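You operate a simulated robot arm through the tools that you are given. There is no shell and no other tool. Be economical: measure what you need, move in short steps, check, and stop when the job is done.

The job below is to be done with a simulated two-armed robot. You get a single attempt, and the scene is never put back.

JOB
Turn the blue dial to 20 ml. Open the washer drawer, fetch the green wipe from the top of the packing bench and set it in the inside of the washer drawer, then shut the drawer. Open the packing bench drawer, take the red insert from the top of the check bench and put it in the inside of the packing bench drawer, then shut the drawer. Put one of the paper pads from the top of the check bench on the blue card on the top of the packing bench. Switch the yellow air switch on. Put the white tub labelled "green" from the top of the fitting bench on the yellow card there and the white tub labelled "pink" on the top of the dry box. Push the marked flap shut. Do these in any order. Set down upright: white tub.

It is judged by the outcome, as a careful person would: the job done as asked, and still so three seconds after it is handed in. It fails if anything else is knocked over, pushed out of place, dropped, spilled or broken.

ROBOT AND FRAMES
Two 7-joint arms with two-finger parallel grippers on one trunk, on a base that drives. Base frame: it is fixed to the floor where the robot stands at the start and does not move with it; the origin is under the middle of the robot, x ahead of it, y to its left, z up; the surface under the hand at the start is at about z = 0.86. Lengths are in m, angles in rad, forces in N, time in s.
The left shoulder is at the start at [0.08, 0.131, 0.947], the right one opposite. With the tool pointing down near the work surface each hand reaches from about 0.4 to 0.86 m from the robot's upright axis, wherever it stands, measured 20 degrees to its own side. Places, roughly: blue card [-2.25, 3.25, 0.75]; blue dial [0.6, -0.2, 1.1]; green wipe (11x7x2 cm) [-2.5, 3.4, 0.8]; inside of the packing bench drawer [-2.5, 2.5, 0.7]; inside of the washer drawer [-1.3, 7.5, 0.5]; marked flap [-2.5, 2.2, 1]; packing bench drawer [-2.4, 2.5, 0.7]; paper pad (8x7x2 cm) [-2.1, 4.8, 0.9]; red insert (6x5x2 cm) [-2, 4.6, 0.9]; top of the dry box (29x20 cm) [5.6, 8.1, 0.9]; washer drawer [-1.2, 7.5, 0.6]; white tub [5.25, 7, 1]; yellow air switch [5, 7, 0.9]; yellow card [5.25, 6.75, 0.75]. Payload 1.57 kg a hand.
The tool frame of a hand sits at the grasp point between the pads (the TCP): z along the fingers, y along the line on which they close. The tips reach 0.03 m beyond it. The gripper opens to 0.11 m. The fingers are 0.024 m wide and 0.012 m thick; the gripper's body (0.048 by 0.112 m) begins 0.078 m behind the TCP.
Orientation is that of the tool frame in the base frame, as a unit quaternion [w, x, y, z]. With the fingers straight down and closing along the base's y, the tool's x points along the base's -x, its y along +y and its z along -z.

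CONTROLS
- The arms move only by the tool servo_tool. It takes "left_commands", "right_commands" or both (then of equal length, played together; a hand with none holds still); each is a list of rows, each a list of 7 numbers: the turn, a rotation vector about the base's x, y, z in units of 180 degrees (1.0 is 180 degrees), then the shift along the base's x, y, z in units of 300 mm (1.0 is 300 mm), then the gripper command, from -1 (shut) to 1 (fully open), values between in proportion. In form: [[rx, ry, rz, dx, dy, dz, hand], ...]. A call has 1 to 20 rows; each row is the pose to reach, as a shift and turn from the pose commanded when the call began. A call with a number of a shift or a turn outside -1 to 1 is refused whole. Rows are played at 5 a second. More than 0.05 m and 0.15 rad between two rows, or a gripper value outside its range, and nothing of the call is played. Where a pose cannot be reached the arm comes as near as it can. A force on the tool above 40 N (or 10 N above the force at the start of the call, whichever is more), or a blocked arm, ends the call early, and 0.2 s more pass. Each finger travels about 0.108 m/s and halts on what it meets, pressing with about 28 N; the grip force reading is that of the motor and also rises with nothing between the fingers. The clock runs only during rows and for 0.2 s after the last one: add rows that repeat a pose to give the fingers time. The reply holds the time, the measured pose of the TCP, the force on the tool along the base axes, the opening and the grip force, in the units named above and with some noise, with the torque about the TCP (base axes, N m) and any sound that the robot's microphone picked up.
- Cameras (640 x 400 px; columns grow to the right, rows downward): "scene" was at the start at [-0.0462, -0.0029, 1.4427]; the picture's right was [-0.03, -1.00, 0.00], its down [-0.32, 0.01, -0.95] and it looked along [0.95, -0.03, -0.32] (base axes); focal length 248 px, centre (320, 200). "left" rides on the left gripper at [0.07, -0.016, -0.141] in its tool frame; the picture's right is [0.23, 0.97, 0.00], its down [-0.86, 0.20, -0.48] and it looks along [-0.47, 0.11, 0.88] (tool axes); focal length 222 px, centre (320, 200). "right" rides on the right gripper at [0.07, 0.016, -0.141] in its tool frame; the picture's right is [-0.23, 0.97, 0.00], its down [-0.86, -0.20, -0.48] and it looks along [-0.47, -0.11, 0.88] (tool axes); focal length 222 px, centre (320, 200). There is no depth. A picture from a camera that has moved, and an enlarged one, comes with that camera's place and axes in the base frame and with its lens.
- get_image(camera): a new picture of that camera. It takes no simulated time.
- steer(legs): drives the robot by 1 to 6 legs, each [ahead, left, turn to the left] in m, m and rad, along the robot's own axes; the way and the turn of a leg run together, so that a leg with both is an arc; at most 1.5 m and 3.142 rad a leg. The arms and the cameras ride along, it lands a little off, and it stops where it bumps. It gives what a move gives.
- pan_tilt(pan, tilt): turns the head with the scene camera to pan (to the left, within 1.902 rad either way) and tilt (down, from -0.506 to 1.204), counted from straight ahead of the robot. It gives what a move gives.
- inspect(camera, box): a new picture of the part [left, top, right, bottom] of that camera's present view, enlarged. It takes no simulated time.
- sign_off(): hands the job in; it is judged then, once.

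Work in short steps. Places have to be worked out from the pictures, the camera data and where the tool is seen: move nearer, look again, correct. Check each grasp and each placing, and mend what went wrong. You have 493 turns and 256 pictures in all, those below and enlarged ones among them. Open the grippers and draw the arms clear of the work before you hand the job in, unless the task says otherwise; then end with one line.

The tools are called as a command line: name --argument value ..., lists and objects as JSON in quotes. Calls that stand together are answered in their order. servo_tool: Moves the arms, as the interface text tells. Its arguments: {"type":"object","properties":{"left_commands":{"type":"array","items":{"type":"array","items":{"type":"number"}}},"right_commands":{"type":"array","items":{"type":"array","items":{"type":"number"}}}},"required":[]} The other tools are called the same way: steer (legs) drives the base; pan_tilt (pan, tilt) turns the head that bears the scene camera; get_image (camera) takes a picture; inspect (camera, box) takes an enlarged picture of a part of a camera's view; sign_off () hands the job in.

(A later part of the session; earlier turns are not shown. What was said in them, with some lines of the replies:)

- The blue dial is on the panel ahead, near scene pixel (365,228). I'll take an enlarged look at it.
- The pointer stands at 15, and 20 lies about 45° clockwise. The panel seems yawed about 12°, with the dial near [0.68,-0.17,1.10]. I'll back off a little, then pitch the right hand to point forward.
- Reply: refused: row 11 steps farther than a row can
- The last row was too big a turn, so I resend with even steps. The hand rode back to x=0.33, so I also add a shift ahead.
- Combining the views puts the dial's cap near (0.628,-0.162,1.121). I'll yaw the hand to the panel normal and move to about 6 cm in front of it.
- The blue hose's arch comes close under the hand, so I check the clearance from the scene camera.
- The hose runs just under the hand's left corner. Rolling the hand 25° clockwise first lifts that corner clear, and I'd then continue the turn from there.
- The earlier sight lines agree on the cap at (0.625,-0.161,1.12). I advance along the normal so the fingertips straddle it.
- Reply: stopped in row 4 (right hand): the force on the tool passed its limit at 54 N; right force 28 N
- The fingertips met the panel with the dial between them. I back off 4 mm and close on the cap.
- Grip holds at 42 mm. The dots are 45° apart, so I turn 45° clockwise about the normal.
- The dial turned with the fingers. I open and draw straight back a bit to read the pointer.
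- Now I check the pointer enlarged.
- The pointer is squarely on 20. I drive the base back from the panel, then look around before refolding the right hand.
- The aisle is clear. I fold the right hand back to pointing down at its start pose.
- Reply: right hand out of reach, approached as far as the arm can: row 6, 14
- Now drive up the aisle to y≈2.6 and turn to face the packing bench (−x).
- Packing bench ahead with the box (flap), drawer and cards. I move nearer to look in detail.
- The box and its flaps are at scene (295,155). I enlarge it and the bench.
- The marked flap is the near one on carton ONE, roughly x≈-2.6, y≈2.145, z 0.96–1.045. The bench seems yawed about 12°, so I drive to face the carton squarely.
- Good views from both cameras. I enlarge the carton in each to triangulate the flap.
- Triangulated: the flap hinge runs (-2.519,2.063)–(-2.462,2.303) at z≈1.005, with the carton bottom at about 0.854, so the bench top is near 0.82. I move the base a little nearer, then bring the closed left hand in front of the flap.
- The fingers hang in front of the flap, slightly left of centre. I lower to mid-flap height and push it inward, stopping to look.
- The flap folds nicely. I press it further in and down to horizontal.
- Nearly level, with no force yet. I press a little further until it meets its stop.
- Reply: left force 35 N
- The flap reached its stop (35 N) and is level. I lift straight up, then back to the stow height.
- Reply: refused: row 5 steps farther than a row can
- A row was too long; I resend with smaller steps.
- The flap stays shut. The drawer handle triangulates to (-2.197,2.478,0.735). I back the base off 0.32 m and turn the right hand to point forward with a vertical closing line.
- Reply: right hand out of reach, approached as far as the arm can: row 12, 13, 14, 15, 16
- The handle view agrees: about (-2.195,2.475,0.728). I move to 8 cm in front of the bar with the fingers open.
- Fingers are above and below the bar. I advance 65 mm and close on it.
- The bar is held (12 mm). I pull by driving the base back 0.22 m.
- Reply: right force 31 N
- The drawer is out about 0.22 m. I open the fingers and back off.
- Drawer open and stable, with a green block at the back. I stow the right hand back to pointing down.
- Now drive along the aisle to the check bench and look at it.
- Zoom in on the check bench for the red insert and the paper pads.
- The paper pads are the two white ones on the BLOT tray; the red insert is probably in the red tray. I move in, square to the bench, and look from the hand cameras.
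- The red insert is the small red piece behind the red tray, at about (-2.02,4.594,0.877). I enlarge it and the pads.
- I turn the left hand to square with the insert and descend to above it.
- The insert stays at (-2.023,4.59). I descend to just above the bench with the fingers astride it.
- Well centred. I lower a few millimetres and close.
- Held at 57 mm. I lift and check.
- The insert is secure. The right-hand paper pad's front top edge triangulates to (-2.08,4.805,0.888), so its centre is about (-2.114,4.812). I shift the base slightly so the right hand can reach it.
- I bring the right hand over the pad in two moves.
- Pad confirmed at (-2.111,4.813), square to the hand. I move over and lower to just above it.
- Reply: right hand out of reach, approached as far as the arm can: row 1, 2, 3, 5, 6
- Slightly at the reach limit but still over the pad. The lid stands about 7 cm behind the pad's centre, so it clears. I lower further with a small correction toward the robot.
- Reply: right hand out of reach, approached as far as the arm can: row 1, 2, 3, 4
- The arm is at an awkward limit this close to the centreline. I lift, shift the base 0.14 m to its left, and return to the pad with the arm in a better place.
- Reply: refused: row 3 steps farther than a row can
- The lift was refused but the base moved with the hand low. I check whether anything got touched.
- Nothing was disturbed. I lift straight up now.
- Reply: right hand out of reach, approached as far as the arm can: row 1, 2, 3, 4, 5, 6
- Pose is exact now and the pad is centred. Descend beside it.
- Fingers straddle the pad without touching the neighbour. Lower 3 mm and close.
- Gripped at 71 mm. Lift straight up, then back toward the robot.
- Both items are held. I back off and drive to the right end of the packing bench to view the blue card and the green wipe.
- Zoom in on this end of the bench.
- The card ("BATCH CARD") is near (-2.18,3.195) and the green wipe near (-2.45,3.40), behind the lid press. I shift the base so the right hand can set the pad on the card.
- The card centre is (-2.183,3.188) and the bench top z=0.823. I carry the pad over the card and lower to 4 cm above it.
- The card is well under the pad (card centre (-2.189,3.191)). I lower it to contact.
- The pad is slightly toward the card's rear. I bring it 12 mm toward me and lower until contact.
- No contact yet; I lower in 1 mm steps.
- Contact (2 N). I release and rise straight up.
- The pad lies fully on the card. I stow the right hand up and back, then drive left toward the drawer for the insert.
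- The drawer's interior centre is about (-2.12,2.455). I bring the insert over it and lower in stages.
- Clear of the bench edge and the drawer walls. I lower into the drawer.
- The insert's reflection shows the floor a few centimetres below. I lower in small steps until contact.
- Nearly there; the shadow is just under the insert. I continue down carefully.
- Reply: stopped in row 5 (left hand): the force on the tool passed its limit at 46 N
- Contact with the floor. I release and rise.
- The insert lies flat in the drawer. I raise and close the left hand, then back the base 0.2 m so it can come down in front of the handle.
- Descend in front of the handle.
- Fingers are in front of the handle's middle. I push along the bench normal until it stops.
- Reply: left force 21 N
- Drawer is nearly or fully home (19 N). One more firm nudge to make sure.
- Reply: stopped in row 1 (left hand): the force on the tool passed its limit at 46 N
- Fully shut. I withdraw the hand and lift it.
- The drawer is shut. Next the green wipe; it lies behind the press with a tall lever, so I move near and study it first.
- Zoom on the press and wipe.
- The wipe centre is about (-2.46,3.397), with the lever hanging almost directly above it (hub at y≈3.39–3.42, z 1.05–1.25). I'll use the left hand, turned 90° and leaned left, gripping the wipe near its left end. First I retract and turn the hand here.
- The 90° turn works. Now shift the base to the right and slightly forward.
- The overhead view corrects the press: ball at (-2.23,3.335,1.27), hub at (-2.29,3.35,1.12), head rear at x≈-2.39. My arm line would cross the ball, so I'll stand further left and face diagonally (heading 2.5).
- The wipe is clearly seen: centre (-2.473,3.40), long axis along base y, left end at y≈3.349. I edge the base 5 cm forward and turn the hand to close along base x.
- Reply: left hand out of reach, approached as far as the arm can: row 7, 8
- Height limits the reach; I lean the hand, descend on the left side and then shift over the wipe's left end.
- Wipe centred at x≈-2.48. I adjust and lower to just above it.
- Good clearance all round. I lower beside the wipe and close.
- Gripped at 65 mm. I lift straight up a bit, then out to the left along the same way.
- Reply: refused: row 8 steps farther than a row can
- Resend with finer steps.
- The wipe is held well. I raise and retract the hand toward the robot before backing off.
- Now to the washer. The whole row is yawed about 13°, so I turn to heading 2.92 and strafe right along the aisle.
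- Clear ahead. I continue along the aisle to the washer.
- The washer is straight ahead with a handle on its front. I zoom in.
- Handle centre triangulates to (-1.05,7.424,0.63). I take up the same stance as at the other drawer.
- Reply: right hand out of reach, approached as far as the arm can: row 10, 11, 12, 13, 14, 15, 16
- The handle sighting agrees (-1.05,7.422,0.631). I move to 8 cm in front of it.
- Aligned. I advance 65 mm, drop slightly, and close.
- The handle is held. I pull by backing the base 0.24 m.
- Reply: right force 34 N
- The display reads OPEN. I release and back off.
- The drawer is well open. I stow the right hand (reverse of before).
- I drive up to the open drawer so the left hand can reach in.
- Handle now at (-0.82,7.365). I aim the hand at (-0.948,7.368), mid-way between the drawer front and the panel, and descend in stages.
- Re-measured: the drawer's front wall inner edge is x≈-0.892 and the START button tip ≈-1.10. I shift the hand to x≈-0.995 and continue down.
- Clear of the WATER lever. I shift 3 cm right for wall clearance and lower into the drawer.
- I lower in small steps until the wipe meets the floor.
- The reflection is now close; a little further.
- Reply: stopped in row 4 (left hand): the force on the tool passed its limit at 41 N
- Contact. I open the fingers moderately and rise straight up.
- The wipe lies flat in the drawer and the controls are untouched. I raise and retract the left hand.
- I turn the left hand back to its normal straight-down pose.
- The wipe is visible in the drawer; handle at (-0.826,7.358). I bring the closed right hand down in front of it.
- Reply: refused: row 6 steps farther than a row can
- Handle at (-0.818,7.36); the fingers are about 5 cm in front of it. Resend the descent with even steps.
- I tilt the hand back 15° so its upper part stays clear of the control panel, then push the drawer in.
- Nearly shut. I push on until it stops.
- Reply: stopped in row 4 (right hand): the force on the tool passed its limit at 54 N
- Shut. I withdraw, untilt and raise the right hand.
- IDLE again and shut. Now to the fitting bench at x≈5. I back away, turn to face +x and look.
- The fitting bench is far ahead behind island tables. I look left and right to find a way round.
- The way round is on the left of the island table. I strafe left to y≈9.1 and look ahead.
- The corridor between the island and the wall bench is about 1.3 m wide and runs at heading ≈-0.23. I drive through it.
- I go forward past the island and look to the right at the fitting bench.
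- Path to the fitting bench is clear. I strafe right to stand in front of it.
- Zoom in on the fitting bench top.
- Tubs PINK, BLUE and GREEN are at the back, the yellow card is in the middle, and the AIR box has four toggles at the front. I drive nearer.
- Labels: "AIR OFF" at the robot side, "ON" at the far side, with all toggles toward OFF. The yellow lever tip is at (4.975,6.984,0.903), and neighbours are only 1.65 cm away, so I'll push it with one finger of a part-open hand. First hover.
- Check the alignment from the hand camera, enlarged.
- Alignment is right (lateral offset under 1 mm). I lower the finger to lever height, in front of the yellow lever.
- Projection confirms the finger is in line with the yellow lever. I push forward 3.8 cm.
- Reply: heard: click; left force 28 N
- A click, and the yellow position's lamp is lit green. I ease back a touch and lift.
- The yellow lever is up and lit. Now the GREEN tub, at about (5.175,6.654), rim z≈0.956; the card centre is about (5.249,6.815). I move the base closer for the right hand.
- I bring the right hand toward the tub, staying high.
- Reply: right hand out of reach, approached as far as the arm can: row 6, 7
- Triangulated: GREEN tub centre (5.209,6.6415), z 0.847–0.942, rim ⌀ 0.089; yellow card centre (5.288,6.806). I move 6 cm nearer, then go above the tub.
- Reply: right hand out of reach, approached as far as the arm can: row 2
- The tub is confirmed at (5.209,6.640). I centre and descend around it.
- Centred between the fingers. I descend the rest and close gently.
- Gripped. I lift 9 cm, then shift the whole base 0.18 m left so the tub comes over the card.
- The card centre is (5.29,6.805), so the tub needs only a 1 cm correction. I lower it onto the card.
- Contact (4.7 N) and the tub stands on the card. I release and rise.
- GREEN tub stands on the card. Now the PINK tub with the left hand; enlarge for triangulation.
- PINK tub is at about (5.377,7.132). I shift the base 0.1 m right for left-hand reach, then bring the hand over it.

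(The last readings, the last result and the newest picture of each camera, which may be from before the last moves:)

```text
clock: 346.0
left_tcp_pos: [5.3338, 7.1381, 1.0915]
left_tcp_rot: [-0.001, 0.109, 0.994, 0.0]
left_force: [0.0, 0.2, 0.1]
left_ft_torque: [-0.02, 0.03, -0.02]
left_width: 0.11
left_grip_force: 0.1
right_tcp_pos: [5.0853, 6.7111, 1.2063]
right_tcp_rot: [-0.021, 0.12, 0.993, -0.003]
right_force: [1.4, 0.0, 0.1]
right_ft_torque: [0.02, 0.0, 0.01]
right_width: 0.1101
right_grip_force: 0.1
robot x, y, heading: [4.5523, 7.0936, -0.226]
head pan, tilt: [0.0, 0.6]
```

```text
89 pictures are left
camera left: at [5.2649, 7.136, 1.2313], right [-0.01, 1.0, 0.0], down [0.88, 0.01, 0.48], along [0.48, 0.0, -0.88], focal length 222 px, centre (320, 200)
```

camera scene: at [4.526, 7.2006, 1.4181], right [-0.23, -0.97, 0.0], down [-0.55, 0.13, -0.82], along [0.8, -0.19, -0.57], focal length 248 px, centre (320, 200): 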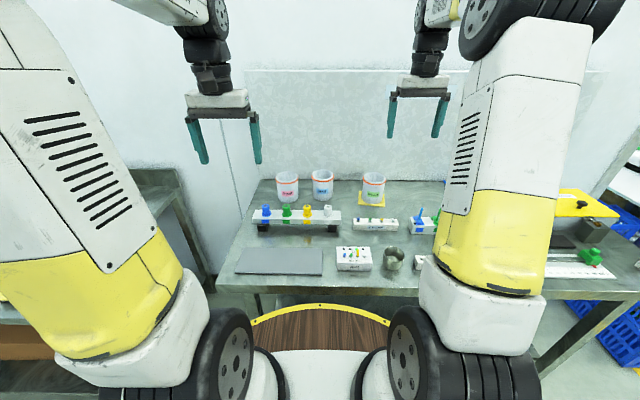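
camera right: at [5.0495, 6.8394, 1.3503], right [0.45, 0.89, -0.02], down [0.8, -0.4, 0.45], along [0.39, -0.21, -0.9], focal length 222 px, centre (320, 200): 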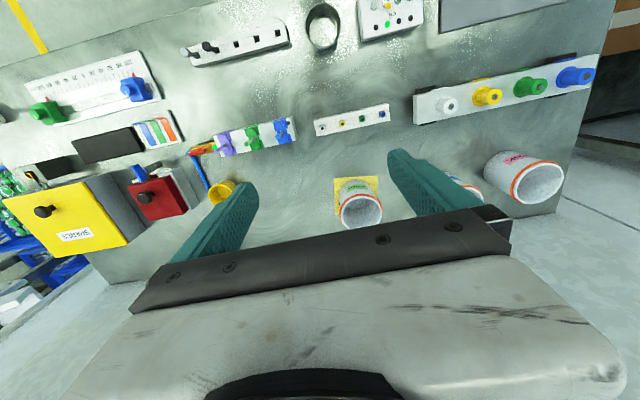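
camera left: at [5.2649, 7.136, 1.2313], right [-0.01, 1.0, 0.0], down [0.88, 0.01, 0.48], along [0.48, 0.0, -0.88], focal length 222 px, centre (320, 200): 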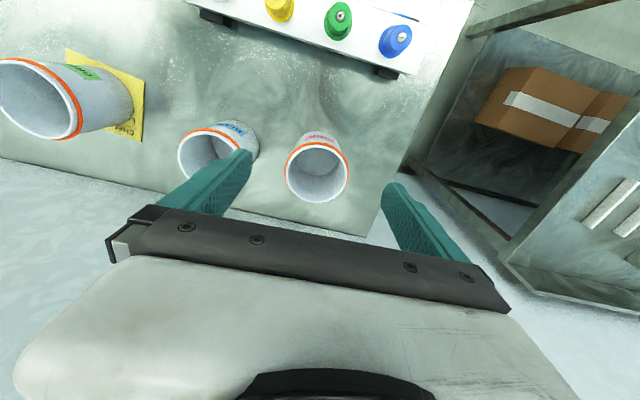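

Tub confirmed at (5.3755,7.130); the BLUE one is clear of the finger path. I centre and descend.

servo_tool --left_commands '[[0, 0, 0, 0.07, -0.015, -0.05, 1], [0, 0, 0, 0.139, -0.027, -0.12, 1], [0, 0, 0, 0.139, -0.027, -0.24, 1], [0, 0, 0, 0.139, -0.027, -0.35, 1], [0, 0, 0, 0.139, -0.027, -0.35, 1]]'

get_image --camera "left"

```text
clock: 347.2
left_tcp_pos: [5.3882, 7.1278, 0.9866]
left_tcp_rot: [-0.002, 0.109, 0.994, 0.0]
left_force: [0.4, -0.3, 0.1]
left_ft_torque: [0.02, 0.02, 0.0]
left_width: 0.11
left_grip_force: 0.0
left hand out of reach, approached as far as the arm can: row 3, 4, 5
right_tcp_pos: [5.0841, 6.7112, 1.2076]
right_tcp_rot: [-0.021, 0.119, 0.993, -0.003]
right_force: [-0.9, -0.2, -0.4]
right_ft_torque: [-0.01, 0.01, 0.03]
right_width: 0.11
right_grip_force: 0.1
robot x, y, heading: [4.5543, 7.0913, -0.229]
head pan, tilt: [0.0, 0.6]
```

```text
88 pictures are left
camera left: at [5.3179, 7.1263, 1.1277], right [-0.01, 1.0, 0.0], down [0.88, 0.01, 0.48], along [0.48, 0.01, -0.88], focal length 222 px, centre (320, 200)
```

left: 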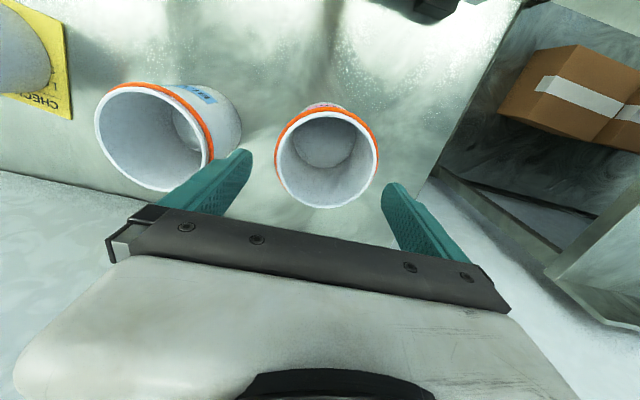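

Slightly past the reach limit. I raise 3 cm, bring the base 2.5 cm closer, and recentre.

servo_tool --left_commands '[[0, 0, 0, -0.05, 0, 0.1, 1], [0, 0, 0, -0.12, 0.015, 0.1, 1], [0, 0, 0, -0.12, 0.015, 0.1, 1]]'

steer --legs '[[0.028, 0, 0]]'

get_image --camera "left"

```text
clock: 348.0
left_tcp_pos: [5.3792, 7.1256, 1.0229]
left_tcp_rot: [-0.001, 0.109, 0.994, 0.0]
left_force: [0.1, 0.4, -0.1]
left_ft_torque: [0.04, -0.03, -0.01]
left_width: 0.1098
left_grip_force: 0.1
left hand out of reach, approached as far as the arm can: row 1, 2, 3
right_tcp_pos: [5.0842, 6.7108, 1.2061]
right_tcp_rot: [-0.02, 0.119, 0.993, -0.002]
right_force: [1.2, 0.0, 0.4]
right_ft_torque: [0.02, -0.02, 0.03]
right_width: 0.1099
right_grip_force: 0.1
robot x, y, heading: [4.5502, 7.0895, -0.231]
head pan, tilt: [0.0, 0.6]
```

```text
clock: 348.9
left_tcp_pos: [5.4079, 7.1198, 1.0227]
left_tcp_rot: [-0.003, 0.11, 0.994, 0.0]
left_force: [0.5, -0.6, 0.2]
left_ft_torque: [-0.01, 0.01, -0.01]
left_width: 0.11
left_grip_force: 0.1
right_tcp_pos: [5.1115, 6.703, 1.2063]
right_tcp_rot: [-0.021, 0.119, 0.993, -0.001]
right_force: [0.2, -0.5, -0.1]
right_ft_torque: [0.0, -0.04, -0.01]
right_width: 0.1101
right_grip_force: 0.1
robot x, y, heading: [4.5813, 7.0837, -0.225]
head pan, tilt: [0.0, 0.6]
```

```text
87 pictures are left
camera left: at [5.3376, 7.1177, 1.1638], right [-0.01, 1.0, 0.0], down [0.88, 0.01, 0.48], along [0.48, 0.0, -0.88], focal length 222 px, centre (320, 200)
```

left: 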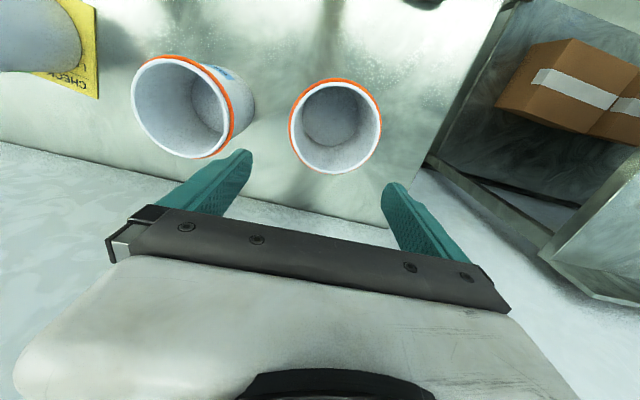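

Recentre over the tub and descend a bit to check reach.

servo_tool --left_commands '[[0, 0, 0, -0.06, 0.02, 0, 1], [0, 0, 0, -0.103, 0.037, 0, 1], [0, 0, 0, -0.103, 0.037, -0.1, 1], [0, 0, 0, -0.103, 0.037, -0.12, 1], [0, 0, 0, -0.103, 0.037, -0.12, 1]]'

get_image --camera "left"

```text
clock: 350.1
left_tcp_pos: [5.4146, 7.1252, 0.9945]
left_tcp_rot: [-0.002, 0.108, 0.994, -0.001]
left_force: [0.2, -0.8, 0.3]
left_ft_torque: [-0.02, 0.0, 0.01]
left_width: 0.1099
left_grip_force: 0.1
left hand out of reach, approached as far as the arm can: row 1, 2, 3, 4, 5
right_tcp_pos: [5.1118, 6.7033, 1.2059]
right_tcp_rot: [-0.021, 0.119, 0.993, -0.001]
right_force: [0.0, -0.1, 0.2]
right_ft_torque: [-0.02, 0.02, 0.01]
right_width: 0.1101
right_grip_force: 0.1
robot x, y, heading: [4.5793, 7.0861, -0.23]
head pan, tilt: [0.0, 0.6]
```

```text
86 pictures are left
camera left: at [5.3443, 7.1245, 1.1368], right [-0.01, 1.0, 0.0], down [0.88, 0.01, 0.47], along [0.47, 0.01, -0.88], focal length 222 px, centre (320, 200)
```

left: 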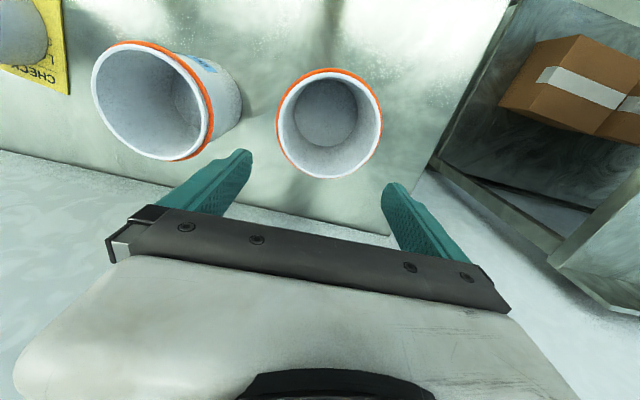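

The arm got locked in an extended configuration. I raise and retract it, then approach again from the nearer base position.

servo_tool --left_commands '[[0, 0, 0, 0, 0, 0.1, 1], [0, 0, 0, -0.05, 0.01, 0.2, 1], [0, 0, 0, -0.15, 0.02, 0.3, 1], [0, 0, 0, -0.27, 0.02, 0.38, 1], [0, 0, 0, -0.4, 0.02, 0.45, 1], [0, 0, 0, -0.5, 0.02, 0.5, 1], [0, 0, 0, -0.5, 0.02, 0.5, 1]]'

```text
clock: 351.7
left_tcp_pos: [5.2643, 7.1307, 1.1468]
left_tcp_rot: [-0.002, 0.109, 0.994, -0.001]
left_force: [0.7, 0.6, 0.5]
left_ft_torque: [0.0, -0.04, 0.01]
left_width: 0.1099
left_grip_force: 0.0
left hand out of reach, approached as far as the arm can: row 1
right_tcp_pos: [5.1121, 6.7045, 1.206]
right_tcp_rot: [-0.021, 0.119, 0.993, -0.001]
right_force: [-0.6, -0.2, 0.6]
right_ft_torque: [-0.02, 0.04, 0.02]
right_width: 0.1098
right_grip_force: 0.0
robot x, y, heading: [4.5832, 7.0847, -0.227]
head pan, tilt: [0.0, 0.6]
```

Free again. Now descend first while nearer, then slide forward over the tub.

servo_tool --left_commands '[[0, 0, 0, 0.05, 0, -0.12, 1], [0, 0, 0, 0.1, 0, -0.24, 1], [0, 0, 0, 0.15, 0, -0.36, 1], [0, 0, 0, 0.2, 0, -0.46, 1], [0, 0, 0, 0.28, 0, -0.46, 1], [0, 0, 0, 0.34, 0, -0.46, 1], [0, 0, 0, 0.376, 0, -0.46, 1], [0, 0, 0, 0.376, 0, -0.46, 1]]'

get_image --camera "left"

```text
clock: 353.5
left_tcp_pos: [5.3778, 7.1318, 1.009]
left_tcp_rot: [-0.001, 0.108, 0.994, 0.0]
left_force: [-0.2, -0.3, 0.4]
left_ft_torque: [-0.02, 0.01, -0.02]
left_width: 0.1099
left_grip_force: 0.1
right_tcp_pos: [5.1117, 6.7044, 1.2062]
right_tcp_rot: [-0.02, 0.12, 0.993, -0.003]
right_force: [0.8, 0.4, 0.3]
right_ft_torque: [0.0, 0.02, -0.03]
right_width: 0.11
right_grip_force: 0.0
robot x, y, heading: [4.5789, 7.0871, -0.229]
head pan, tilt: [0.0, 0.6]
```

```text
85 pictures are left
camera left: at [5.3086, 7.1306, 1.151], right [-0.01, 1.0, 0.0], down [0.88, 0.01, 0.48], along [0.48, 0.0, -0.88], focal length 222 px, centre (320, 200)
```

left: 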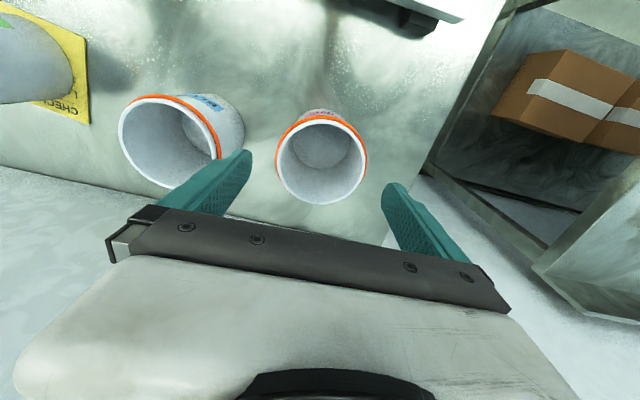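

On target. Descend and close.

servo_tool --left_commands '[[0, 0, 0, 0, 0, -0.1, 1], [0, 0, 0, 0, 0, -0.2, 1], [0, 0, 0, 0, 0, -0.3, 1], [0, 0, 0, 0, 0, -0.335, 1], [0, 0, 0, 0, 0, -0.335, 0.7], [0, 0, 0, 0, 0, -0.335, 0.4], [0, 0, 0, 0, 0, -0.335, 0.3], [0, 0, 0, 0, 0, -0.335, 0.3]]'

get_image --camera "left"

```text
clock: 355.3
left_tcp_pos: [5.3764, 7.1319, 0.9088]
left_tcp_rot: [-0.002, 0.109, 0.994, 0.0]
left_force: [-0.3, 1.2, -0.1]
left_ft_torque: [-0.01, -0.01, 0.02]
left_width: 0.0889
left_grip_force: 27.8
right_tcp_pos: [5.111, 6.704, 1.2056]
right_tcp_rot: [-0.02, 0.119, 0.993, -0.001]
right_force: [0.9, 0.2, -0.2]
right_ft_torque: [0.02, 0.0, 0.02]
right_width: 0.1099
right_grip_force: 0.1
robot x, y, heading: [4.5848, 7.0831, -0.229]
head pan, tilt: [0.0, 0.6]
```

```text
84 pictures are left
camera left: at [5.3069, 7.131, 1.0494], right [-0.01, 1.0, 0.0], down [0.88, 0.01, 0.48], along [0.48, 0.0, -0.88], focal length 222 px, centre (320, 200)
```

left: 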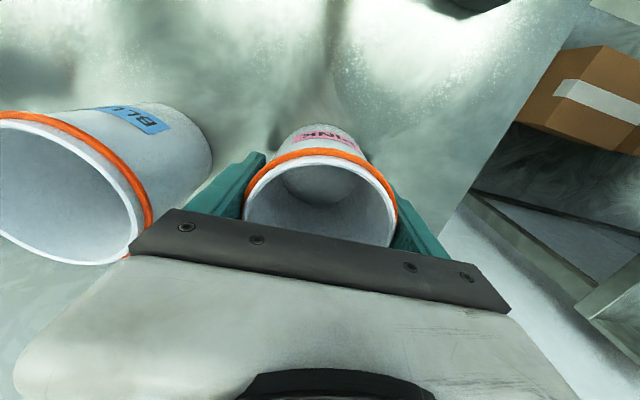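

Gripped at 89 mm with the PINK label visible. Lift straight, then up and back toward the robot.

servo_tool --left_commands '[[0, 0, 0, 0, 0, 0.1, 0.3], [0, 0, 0, 0, 0, 0.22, 0.3], [0, 0, 0, 0, 0, 0.34, 0.3], [0, 0, 0, -0.05, 0, 0.46, 0.3], [0, 0, 0, -0.12, 0, 0.58, 0.3], [0, 0, 0, -0.22, 0, 0.68, 0.3], [0, 0, 0, -0.34, 0, 0.75, 0.3], [0, 0, 0, -0.47, 0, 0.8, 0.3], [0, 0, 0, -0.6, 0, 0.85, 0.3], [0, 0, 0, -0.73, 0, 0.9, 0.3], [0, 0, 0, -0.85, 0, 0.9, 0.3], [0, 0, 0, -0.85, 0, 0.9, 0.3]]'

get_image --camera "scene"

```text
clock: 357.9
left_tcp_pos: [5.1217, 7.1308, 1.179]
left_tcp_rot: [-0.001, 0.11, 0.994, 0.0]
left_force: [1.0, -0.1, -0.5]
left_ft_torque: [0.03, 0.0, 0.0]
left_width: 0.0887
left_grip_force: 27.9
right_tcp_pos: [5.1105, 6.7038, 1.2047]
right_tcp_rot: [-0.021, 0.12, 0.993, -0.002]
right_force: [0.3, 0.7, 0.0]
right_ft_torque: [0.01, -0.03, 0.01]
right_width: 0.1098
right_grip_force: 0.0
robot x, y, heading: [4.5786, 7.086, -0.233]
head pan, tilt: [0.0, 0.6]
```

```text
83 pictures are left
camera scene: at [4.5305, 7.0972, 1.418], right [-0.23, -0.97, 0.0], down [-0.55, 0.13, -0.82], along [0.8, -0.19, -0.57], focal length 248 px, centre (320, 200)
```

scene: 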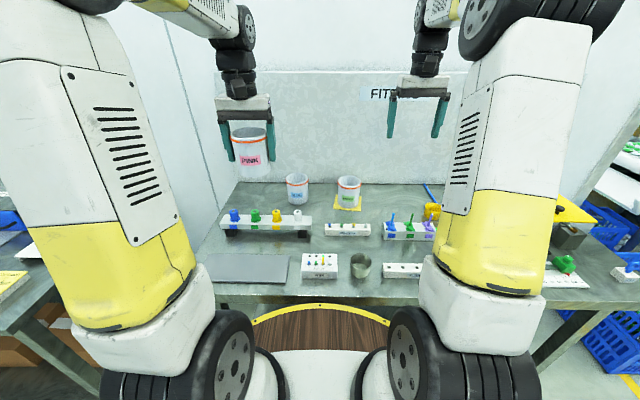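

I back off and strafe left to the dry box, then look.

steer --legs '[[-0.22, 0, 0], [0, 0.9, 0]]'

get_image --camera "scene"

get_image --camera "left"

```text
clock: 363.9
left_tcp_pos: [5.1211, 8.0449, 1.1782]
left_tcp_rot: [-0.002, 0.119, 0.993, 0.0]
left_force: [-0.4, 0.5, -0.6]
left_ft_torque: [-0.03, 0.02, -0.03]
left_width: 0.089
left_grip_force: 28.4
right_tcp_pos: [5.1034, 7.6183, 1.2066]
right_tcp_rot: [-0.02, 0.13, 0.991, 0.0]
right_force: [-0.4, -0.1, -0.5]
right_ft_torque: [-0.01, 0.0, 0.0]
right_width: 0.11
right_grip_force: 0.0
robot x, y, heading: [4.5794, 8.0075, -0.251]
head pan, tilt: [0.0, 0.6]
```

```text
82 pictures are left
camera scene: at [4.5306, 8.023, 1.418], right [-0.25, -0.97, 0.0], down [-0.55, 0.14, -0.82], along [0.8, -0.2, -0.57], focal length 248 px, centre (320, 200)
```

scene: 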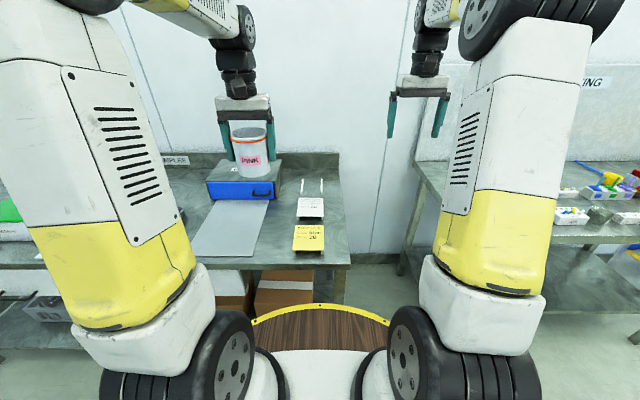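

```text
81 pictures are left
camera left: at [5.0531, 8.0448, 1.3198], right [0.01, 1.0, 0.0], down [0.88, -0.01, 0.48], along [0.48, 0.0, -0.88], focal length 222 px, centre (320, 200)
```

left: 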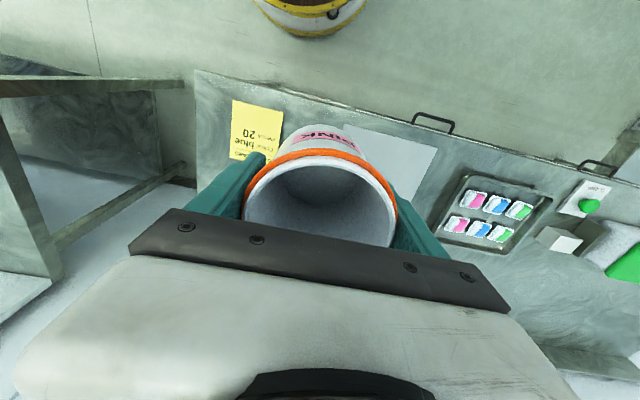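

Enlarge the blue-fronted box to confirm it is the dry box.

inspect --camera "scene" --box '[170, 110, 360, 260]'

get_image --camera "right"

```text
2.67 times, centred on (265, 185) of scene
camera zoom: at [4.5306, 8.023, 1.418], right [-0.25, -0.97, 0.0], down [-0.55, 0.14, -0.82], along [0.8, -0.2, -0.57], focal length 660 px, centre (467, 240)
```

zoom: 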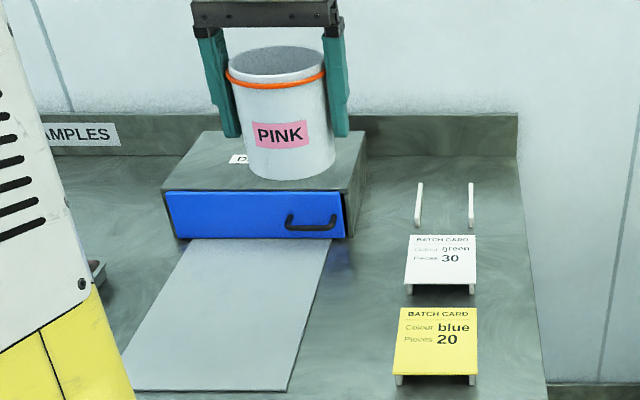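

```text
79 pictures are left
camera right: at [5.0474, 7.6515, 1.3504], right [0.47, 0.88, -0.02], down [0.79, -0.41, 0.45], along [0.39, -0.22, -0.89], focal length 222 px, centre (320, 200)
```

right: 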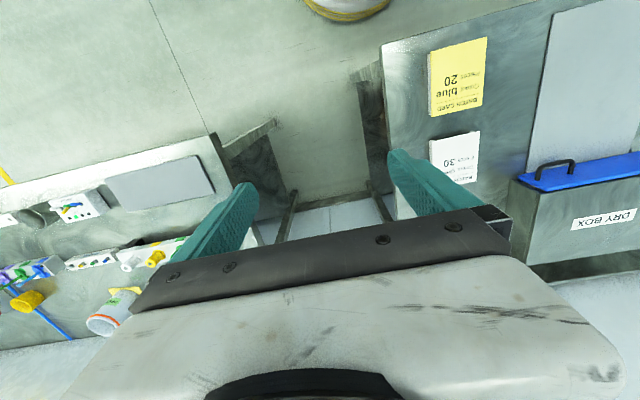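

It is the DRY BOX (label on its top). Its front top edge middle is at (5.484,8.13), top z≈0.892. I'll set the tub at (5.555,8.113), and move the base into reach.

steer --legs '[[0.159, 0.102, 0.02]]'

servo_tool --left_commands '[[0, 0, 0, 0.1, 0, -0.03, 0.3], [0, 0, 0, 0.2, 0, -0.06, 0.3], [0, 0, 0, 0.3, 0, -0.1, 0.3], [0, 0, 0, 0.4, 0, -0.15, 0.3], [0, 0, 0, 0.45, 0, -0.2, 0.3], [0, 0, 0, 0.45, 0, -0.2, 0.3]]'

inspect --camera "scene" --box '[150, 80, 340, 240]'

get_image --camera "left"

```text
clock: 365.4
left_tcp_pos: [5.2997, 8.1162, 1.1777]
left_tcp_rot: [-0.002, 0.111, 0.994, 0.001]
left_force: [0.7, 0.7, -0.5]
left_ft_torque: [0.02, -0.01, 0.0]
left_width: 0.0889
left_grip_force: 28.0
right_tcp_pos: [5.2877, 7.6893, 1.2062]
right_tcp_rot: [-0.021, 0.121, 0.992, -0.002]
right_force: [-0.3, -0.7, -0.1]
right_ft_torque: [0.01, 0.0, -0.02]
right_width: 0.1101
right_grip_force: 0.2
robot x, y, heading: [4.7556, 8.0699, -0.232]
head pan, tilt: [0.0, 0.6]
```

```text
clock: 366.8
left_tcp_pos: [5.4348, 8.115, 1.1178]
left_tcp_rot: [-0.002, 0.111, 0.994, 0.001]
left_force: [-0.3, 0.1, -0.4]
left_ft_torque: [0.0, -0.01, 0.0]
left_width: 0.089
left_grip_force: 27.5
right_tcp_pos: [5.2892, 7.6874, 1.2061]
right_tcp_rot: [-0.021, 0.121, 0.992, -0.002]
right_force: [-1.1, 0.6, -0.5]
right_ft_torque: [0.0, -0.01, 0.03]
right_width: 0.1101
right_grip_force: 0.1
robot x, y, heading: [4.7594, 8.0727, -0.236]
head pan, tilt: [0.0, 0.6]
```

```text
2.50 times, centred on (245, 160) of scene
camera zoom: at [4.7077, 8.0847, 1.418], right [-0.23, -0.97, 0.0], down [-0.55, 0.13, -0.82], along [0.8, -0.19, -0.57], focal length 619 px, centre (508, 300)
```

zoom: 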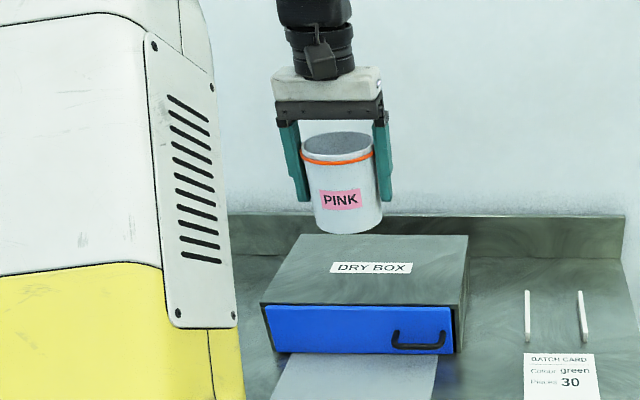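

```text
77 pictures are left
camera left: at [5.3656, 8.115, 1.2594], right [-0.01, 1.0, 0.0], down [0.88, 0.01, 0.48], along [0.48, 0.0, -0.88], focal length 222 px, centre (320, 200)
```

left: 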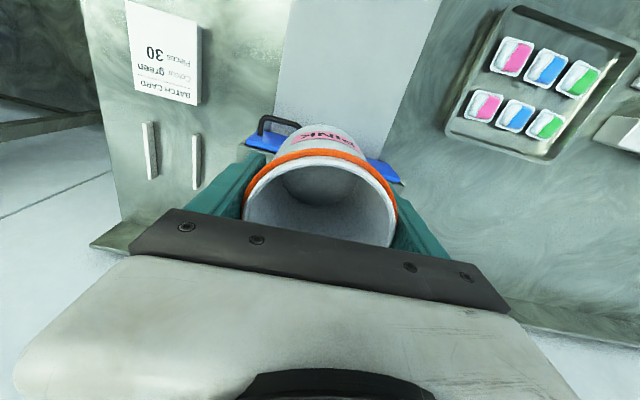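

The box top measures 29×21 cm at z≈0.892, centred at (5.585,8.10). I lower to 1.0 m and slide forward over it.

servo_tool --left_commands '[[0, 0, 0, 0.05, 0, -0.12, 0.3], [0, 0, 0, 0.1, 0, -0.24, 0.3], [0, 0, 0, 0.17, -0.01, -0.36, 0.3], [0, 0, 0, 0.26, -0.02, -0.393, 0.3], [0, 0, 0, 0.35, -0.03, -0.393, 0.3], [0, 0, 0, 0.43, -0.033, -0.393, 0.3], [0, 0, 0, 0.43, -0.033, -0.393, 0.3]]'

inspect --camera "scene" --box '[150, 80, 340, 240]'

```text
clock: 368.4
left_tcp_pos: [5.5645, 8.1061, 1.0033]
left_tcp_rot: [-0.002, 0.111, 0.994, 0.001]
left_force: [-0.9, -0.1, -0.6]
left_ft_torque: [-0.03, -0.01, 0.01]
left_width: 0.0886
left_grip_force: 28.4
right_tcp_pos: [5.2877, 7.6897, 1.2072]
right_tcp_rot: [-0.021, 0.121, 0.992, -0.002]
right_force: [-0.9, -0.1, -0.8]
right_ft_torque: [-0.02, -0.01, -0.03]
right_width: 0.1102
right_grip_force: 0.1
robot x, y, heading: [4.7584, 8.0714, -0.23]
head pan, tilt: [0.0, 0.6]
```

```text
2.50 times, centred on (245, 160) of scene
camera zoom: at [4.7077, 8.0847, 1.418], right [-0.23, -0.97, 0.0], down [-0.55, 0.13, -0.82], along [0.8, -0.19, -0.57], focal length 619 px, centre (508, 300)
```

zoom: 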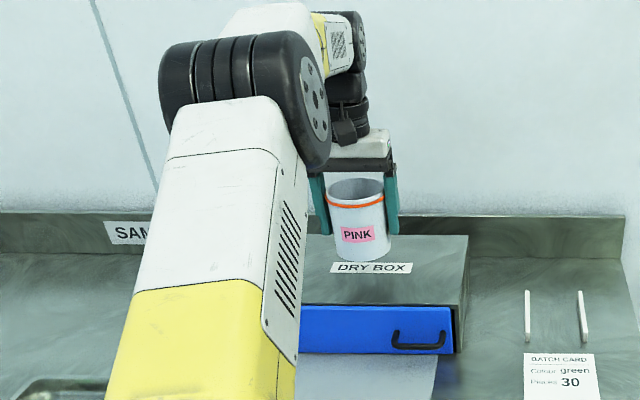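

Over the box top. I lower slowly to contact.

servo_tool --left_commands '[[0, 0, 0, 0, 0, -0.06, 0.3], [0, 0, 0, 0, 0, -0.11, 0.3], [0, 0, 0, 0, 0, -0.135, 0.3], [0, 0, 0, 0, 0, -0.145, 0.3], [0, 0, 0, 0, 0, -0.153, 0.3], [0, 0, 0, 0, 0, -0.16, 0.3]]'

inspect --camera "scene" --box '[200, 110, 320, 210]'

```text
clock: 369.8
left_tcp_pos: [5.5645, 8.1076, 0.9522]
left_tcp_rot: [-0.002, 0.11, 0.994, 0.0]
left_force: [0.2, 0.5, 0.0]
left_ft_torque: [0.0, 0.01, 0.0]
left_width: 0.0888
left_grip_force: 28.1
right_tcp_pos: [5.2877, 7.6897, 1.2051]
right_tcp_rot: [-0.021, 0.121, 0.992, -0.002]
right_force: [0.2, -0.9, -0.3]
right_ft_torque: [0.01, 0.03, 0.01]
right_width: 0.1102
right_grip_force: 0.1
robot x, y, heading: [4.7586, 8.0718, -0.231]
head pan, tilt: [0.0, 0.6]
```

```text
4.00 times, centred on (260, 160) of scene
camera zoom: at [4.7077, 8.0847, 1.418], right [-0.23, -0.97, 0.0], down [-0.55, 0.13, -0.82], along [0.8, -0.19, -0.57], focal length 990 px, centre (560, 360)
```

zoom: 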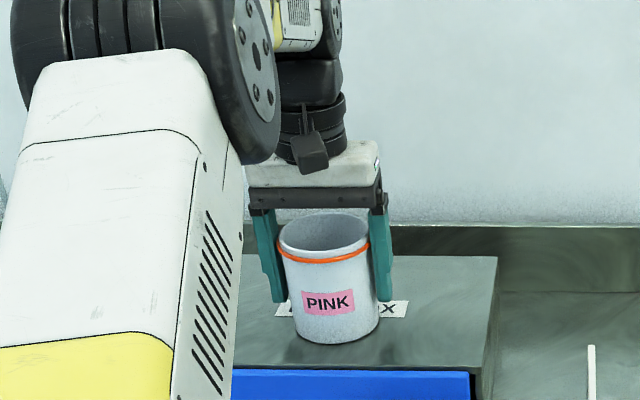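

No contact yet; I continue in 1.5 mm steps.

servo_tool --left_commands '[[0, 0, 0, 0, 0, -0.005, 0.3], [0, 0, 0, 0, 0, -0.01, 0.3], [0, 0, 0, 0, 0, -0.015, 0.3], [0, 0, 0, 0, 0, -0.02, 0.3]]'

```text
clock: 370.8
left_tcp_pos: [5.5638, 8.106, 0.9478]
left_tcp_rot: [0.001, 0.111, 0.994, 0.0]
left_force: [3.9, 3.1, 25.4]
left_ft_torque: [-0.07, -0.01, -0.14]
left_width: 0.0891
left_grip_force: 28.4
right_tcp_pos: [5.2868, 7.6908, 1.2068]
right_tcp_rot: [-0.02, 0.121, 0.992, -0.002]
right_force: [-0.1, -0.9, 0.1]
right_ft_torque: [-0.03, -0.01, -0.01]
right_width: 0.1099
right_grip_force: 0.0
robot x, y, heading: [4.7612, 8.0668, -0.234]
head pan, tilt: [0.0, 0.6]
```

Firm contact (25 N). I ease up 1.5 mm, release, and rise.

servo_tool --left_commands '[[0, 0, 0, 0, 0, 0.006, 0.3], [0, 0, 0, 0, 0, 0.006, 0.6], [0, 0, 0, 0, 0, 0.006, 0.9], [0, 0, 0, 0, 0, 0.006, 1], [0, 0, 0, 0, 0, 0.08, 1], [0, 0, 0, 0, 0, 0.2, 1], [0, 0, 0, 0, 0, 0.33, 1], [0, 0, 0, 0, 0, 0.46, 1], [0, 0, 0, -0.08, 0, 0.58, 1], [0, 0, 0, -0.18, 0, 0.7, 1], [0, 0, 0, -0.3, 0, 0.8, 1], [0, 0, 0, -0.43, 0, 0.88, 1], [0, 0, 0, -0.56, 0, 0.95, 1]]'

get_image --camera "scene"

get_image --camera "left"

```text
clock: 373.6
left_tcp_pos: [5.3953, 8.1053, 1.2308]
left_tcp_rot: [-0.001, 0.111, 0.994, 0.001]
left_force: [0.9, -0.2, 0.2]
left_ft_torque: [-0.01, 0.03, -0.03]
left_width: 0.1101
left_grip_force: 0.1
right_tcp_pos: [5.2881, 7.6889, 1.2073]
right_tcp_rot: [-0.02, 0.122, 0.992, -0.002]
right_force: [0.2, 0.2, 0.3]
right_ft_torque: [0.0, 0.03, -0.01]
right_width: 0.1099
right_grip_force: 0.1
robot x, y, heading: [4.7592, 8.0698, -0.231]
head pan, tilt: [0.0, 0.6]
```

```text
74 pictures are left
camera scene: at [4.7081, 8.0847, 1.4181], right [-0.23, -0.97, 0.0], down [-0.55, 0.13, -0.82], along [0.8, -0.19, -0.57], focal length 248 px, centre (320, 200)
```

scene: 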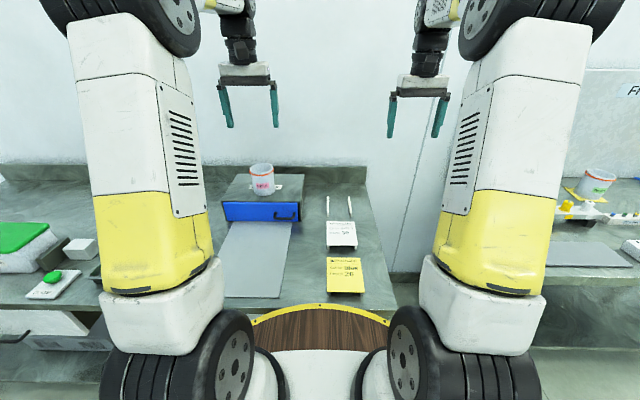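

```text
73 pictures are left
camera left: at [5.3254, 8.1043, 1.3732], right [-0.01, 1.0, 0.0], down [0.88, 0.01, 0.48], along [0.48, 0.0, -0.88], focal length 222 px, centre (320, 200)
```

left: 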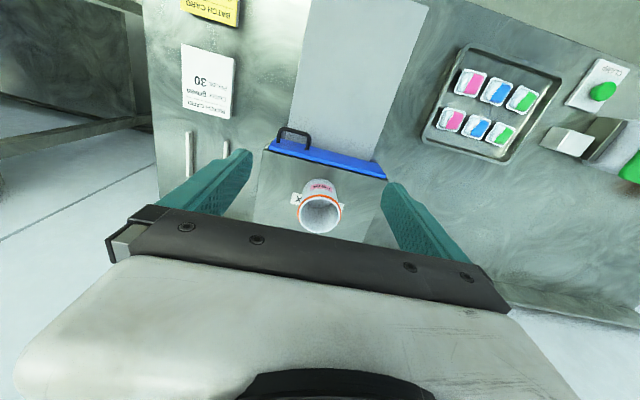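

Both tubs stand upright in place and all other steps were confirmed. I back the robot away from the bench before handing in.

steer --legs '[[-0.35, 0, 0]]'

get_image --camera "scene"

```text
clock: 375.9
left_tcp_pos: [5.0536, 8.1839, 1.2323]
left_tcp_rot: [-0.002, 0.115, 0.993, 0.0]
left_force: [-1.0, 0.3, 0.7]
left_ft_torque: [-0.03, -0.02, 0.01]
left_width: 0.1104
left_grip_force: 0.0
right_tcp_pos: [4.9424, 7.7695, 1.2052]
right_tcp_rot: [-0.021, 0.123, 0.992, -0.002]
right_force: [-0.3, -0.3, 0.3]
right_ft_torque: [-0.01, 0.02, -0.01]
right_width: 0.1102
right_grip_force: 0.1
robot x, y, heading: [4.4152, 8.1552, -0.24]
head pan, tilt: [0.0, 0.6]
```

```text
72 pictures are left
camera scene: at [4.3649, 8.1677, 1.418], right [-0.24, -0.97, 0.0], down [-0.55, 0.13, -0.82], along [0.8, -0.2, -0.57], focal length 248 px, centre (320, 200)
```

scene: 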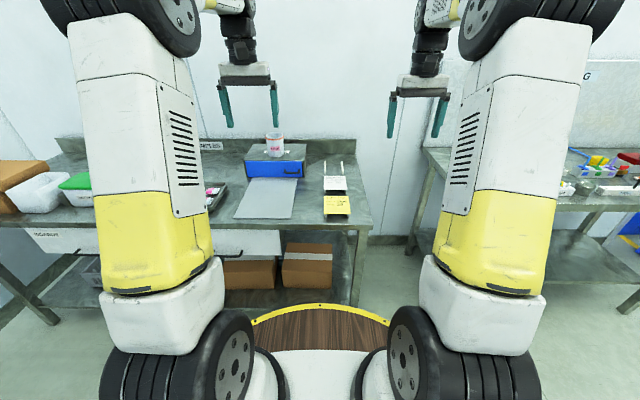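

Everything is in place, the grippers are open and the arms are clear. Handing in.

sign_off

```text
The job is handed in.
```

All eight tasks are done, each checked by camera or sensor readings as I went; the job is handed in with the grippers open and the arms clear.
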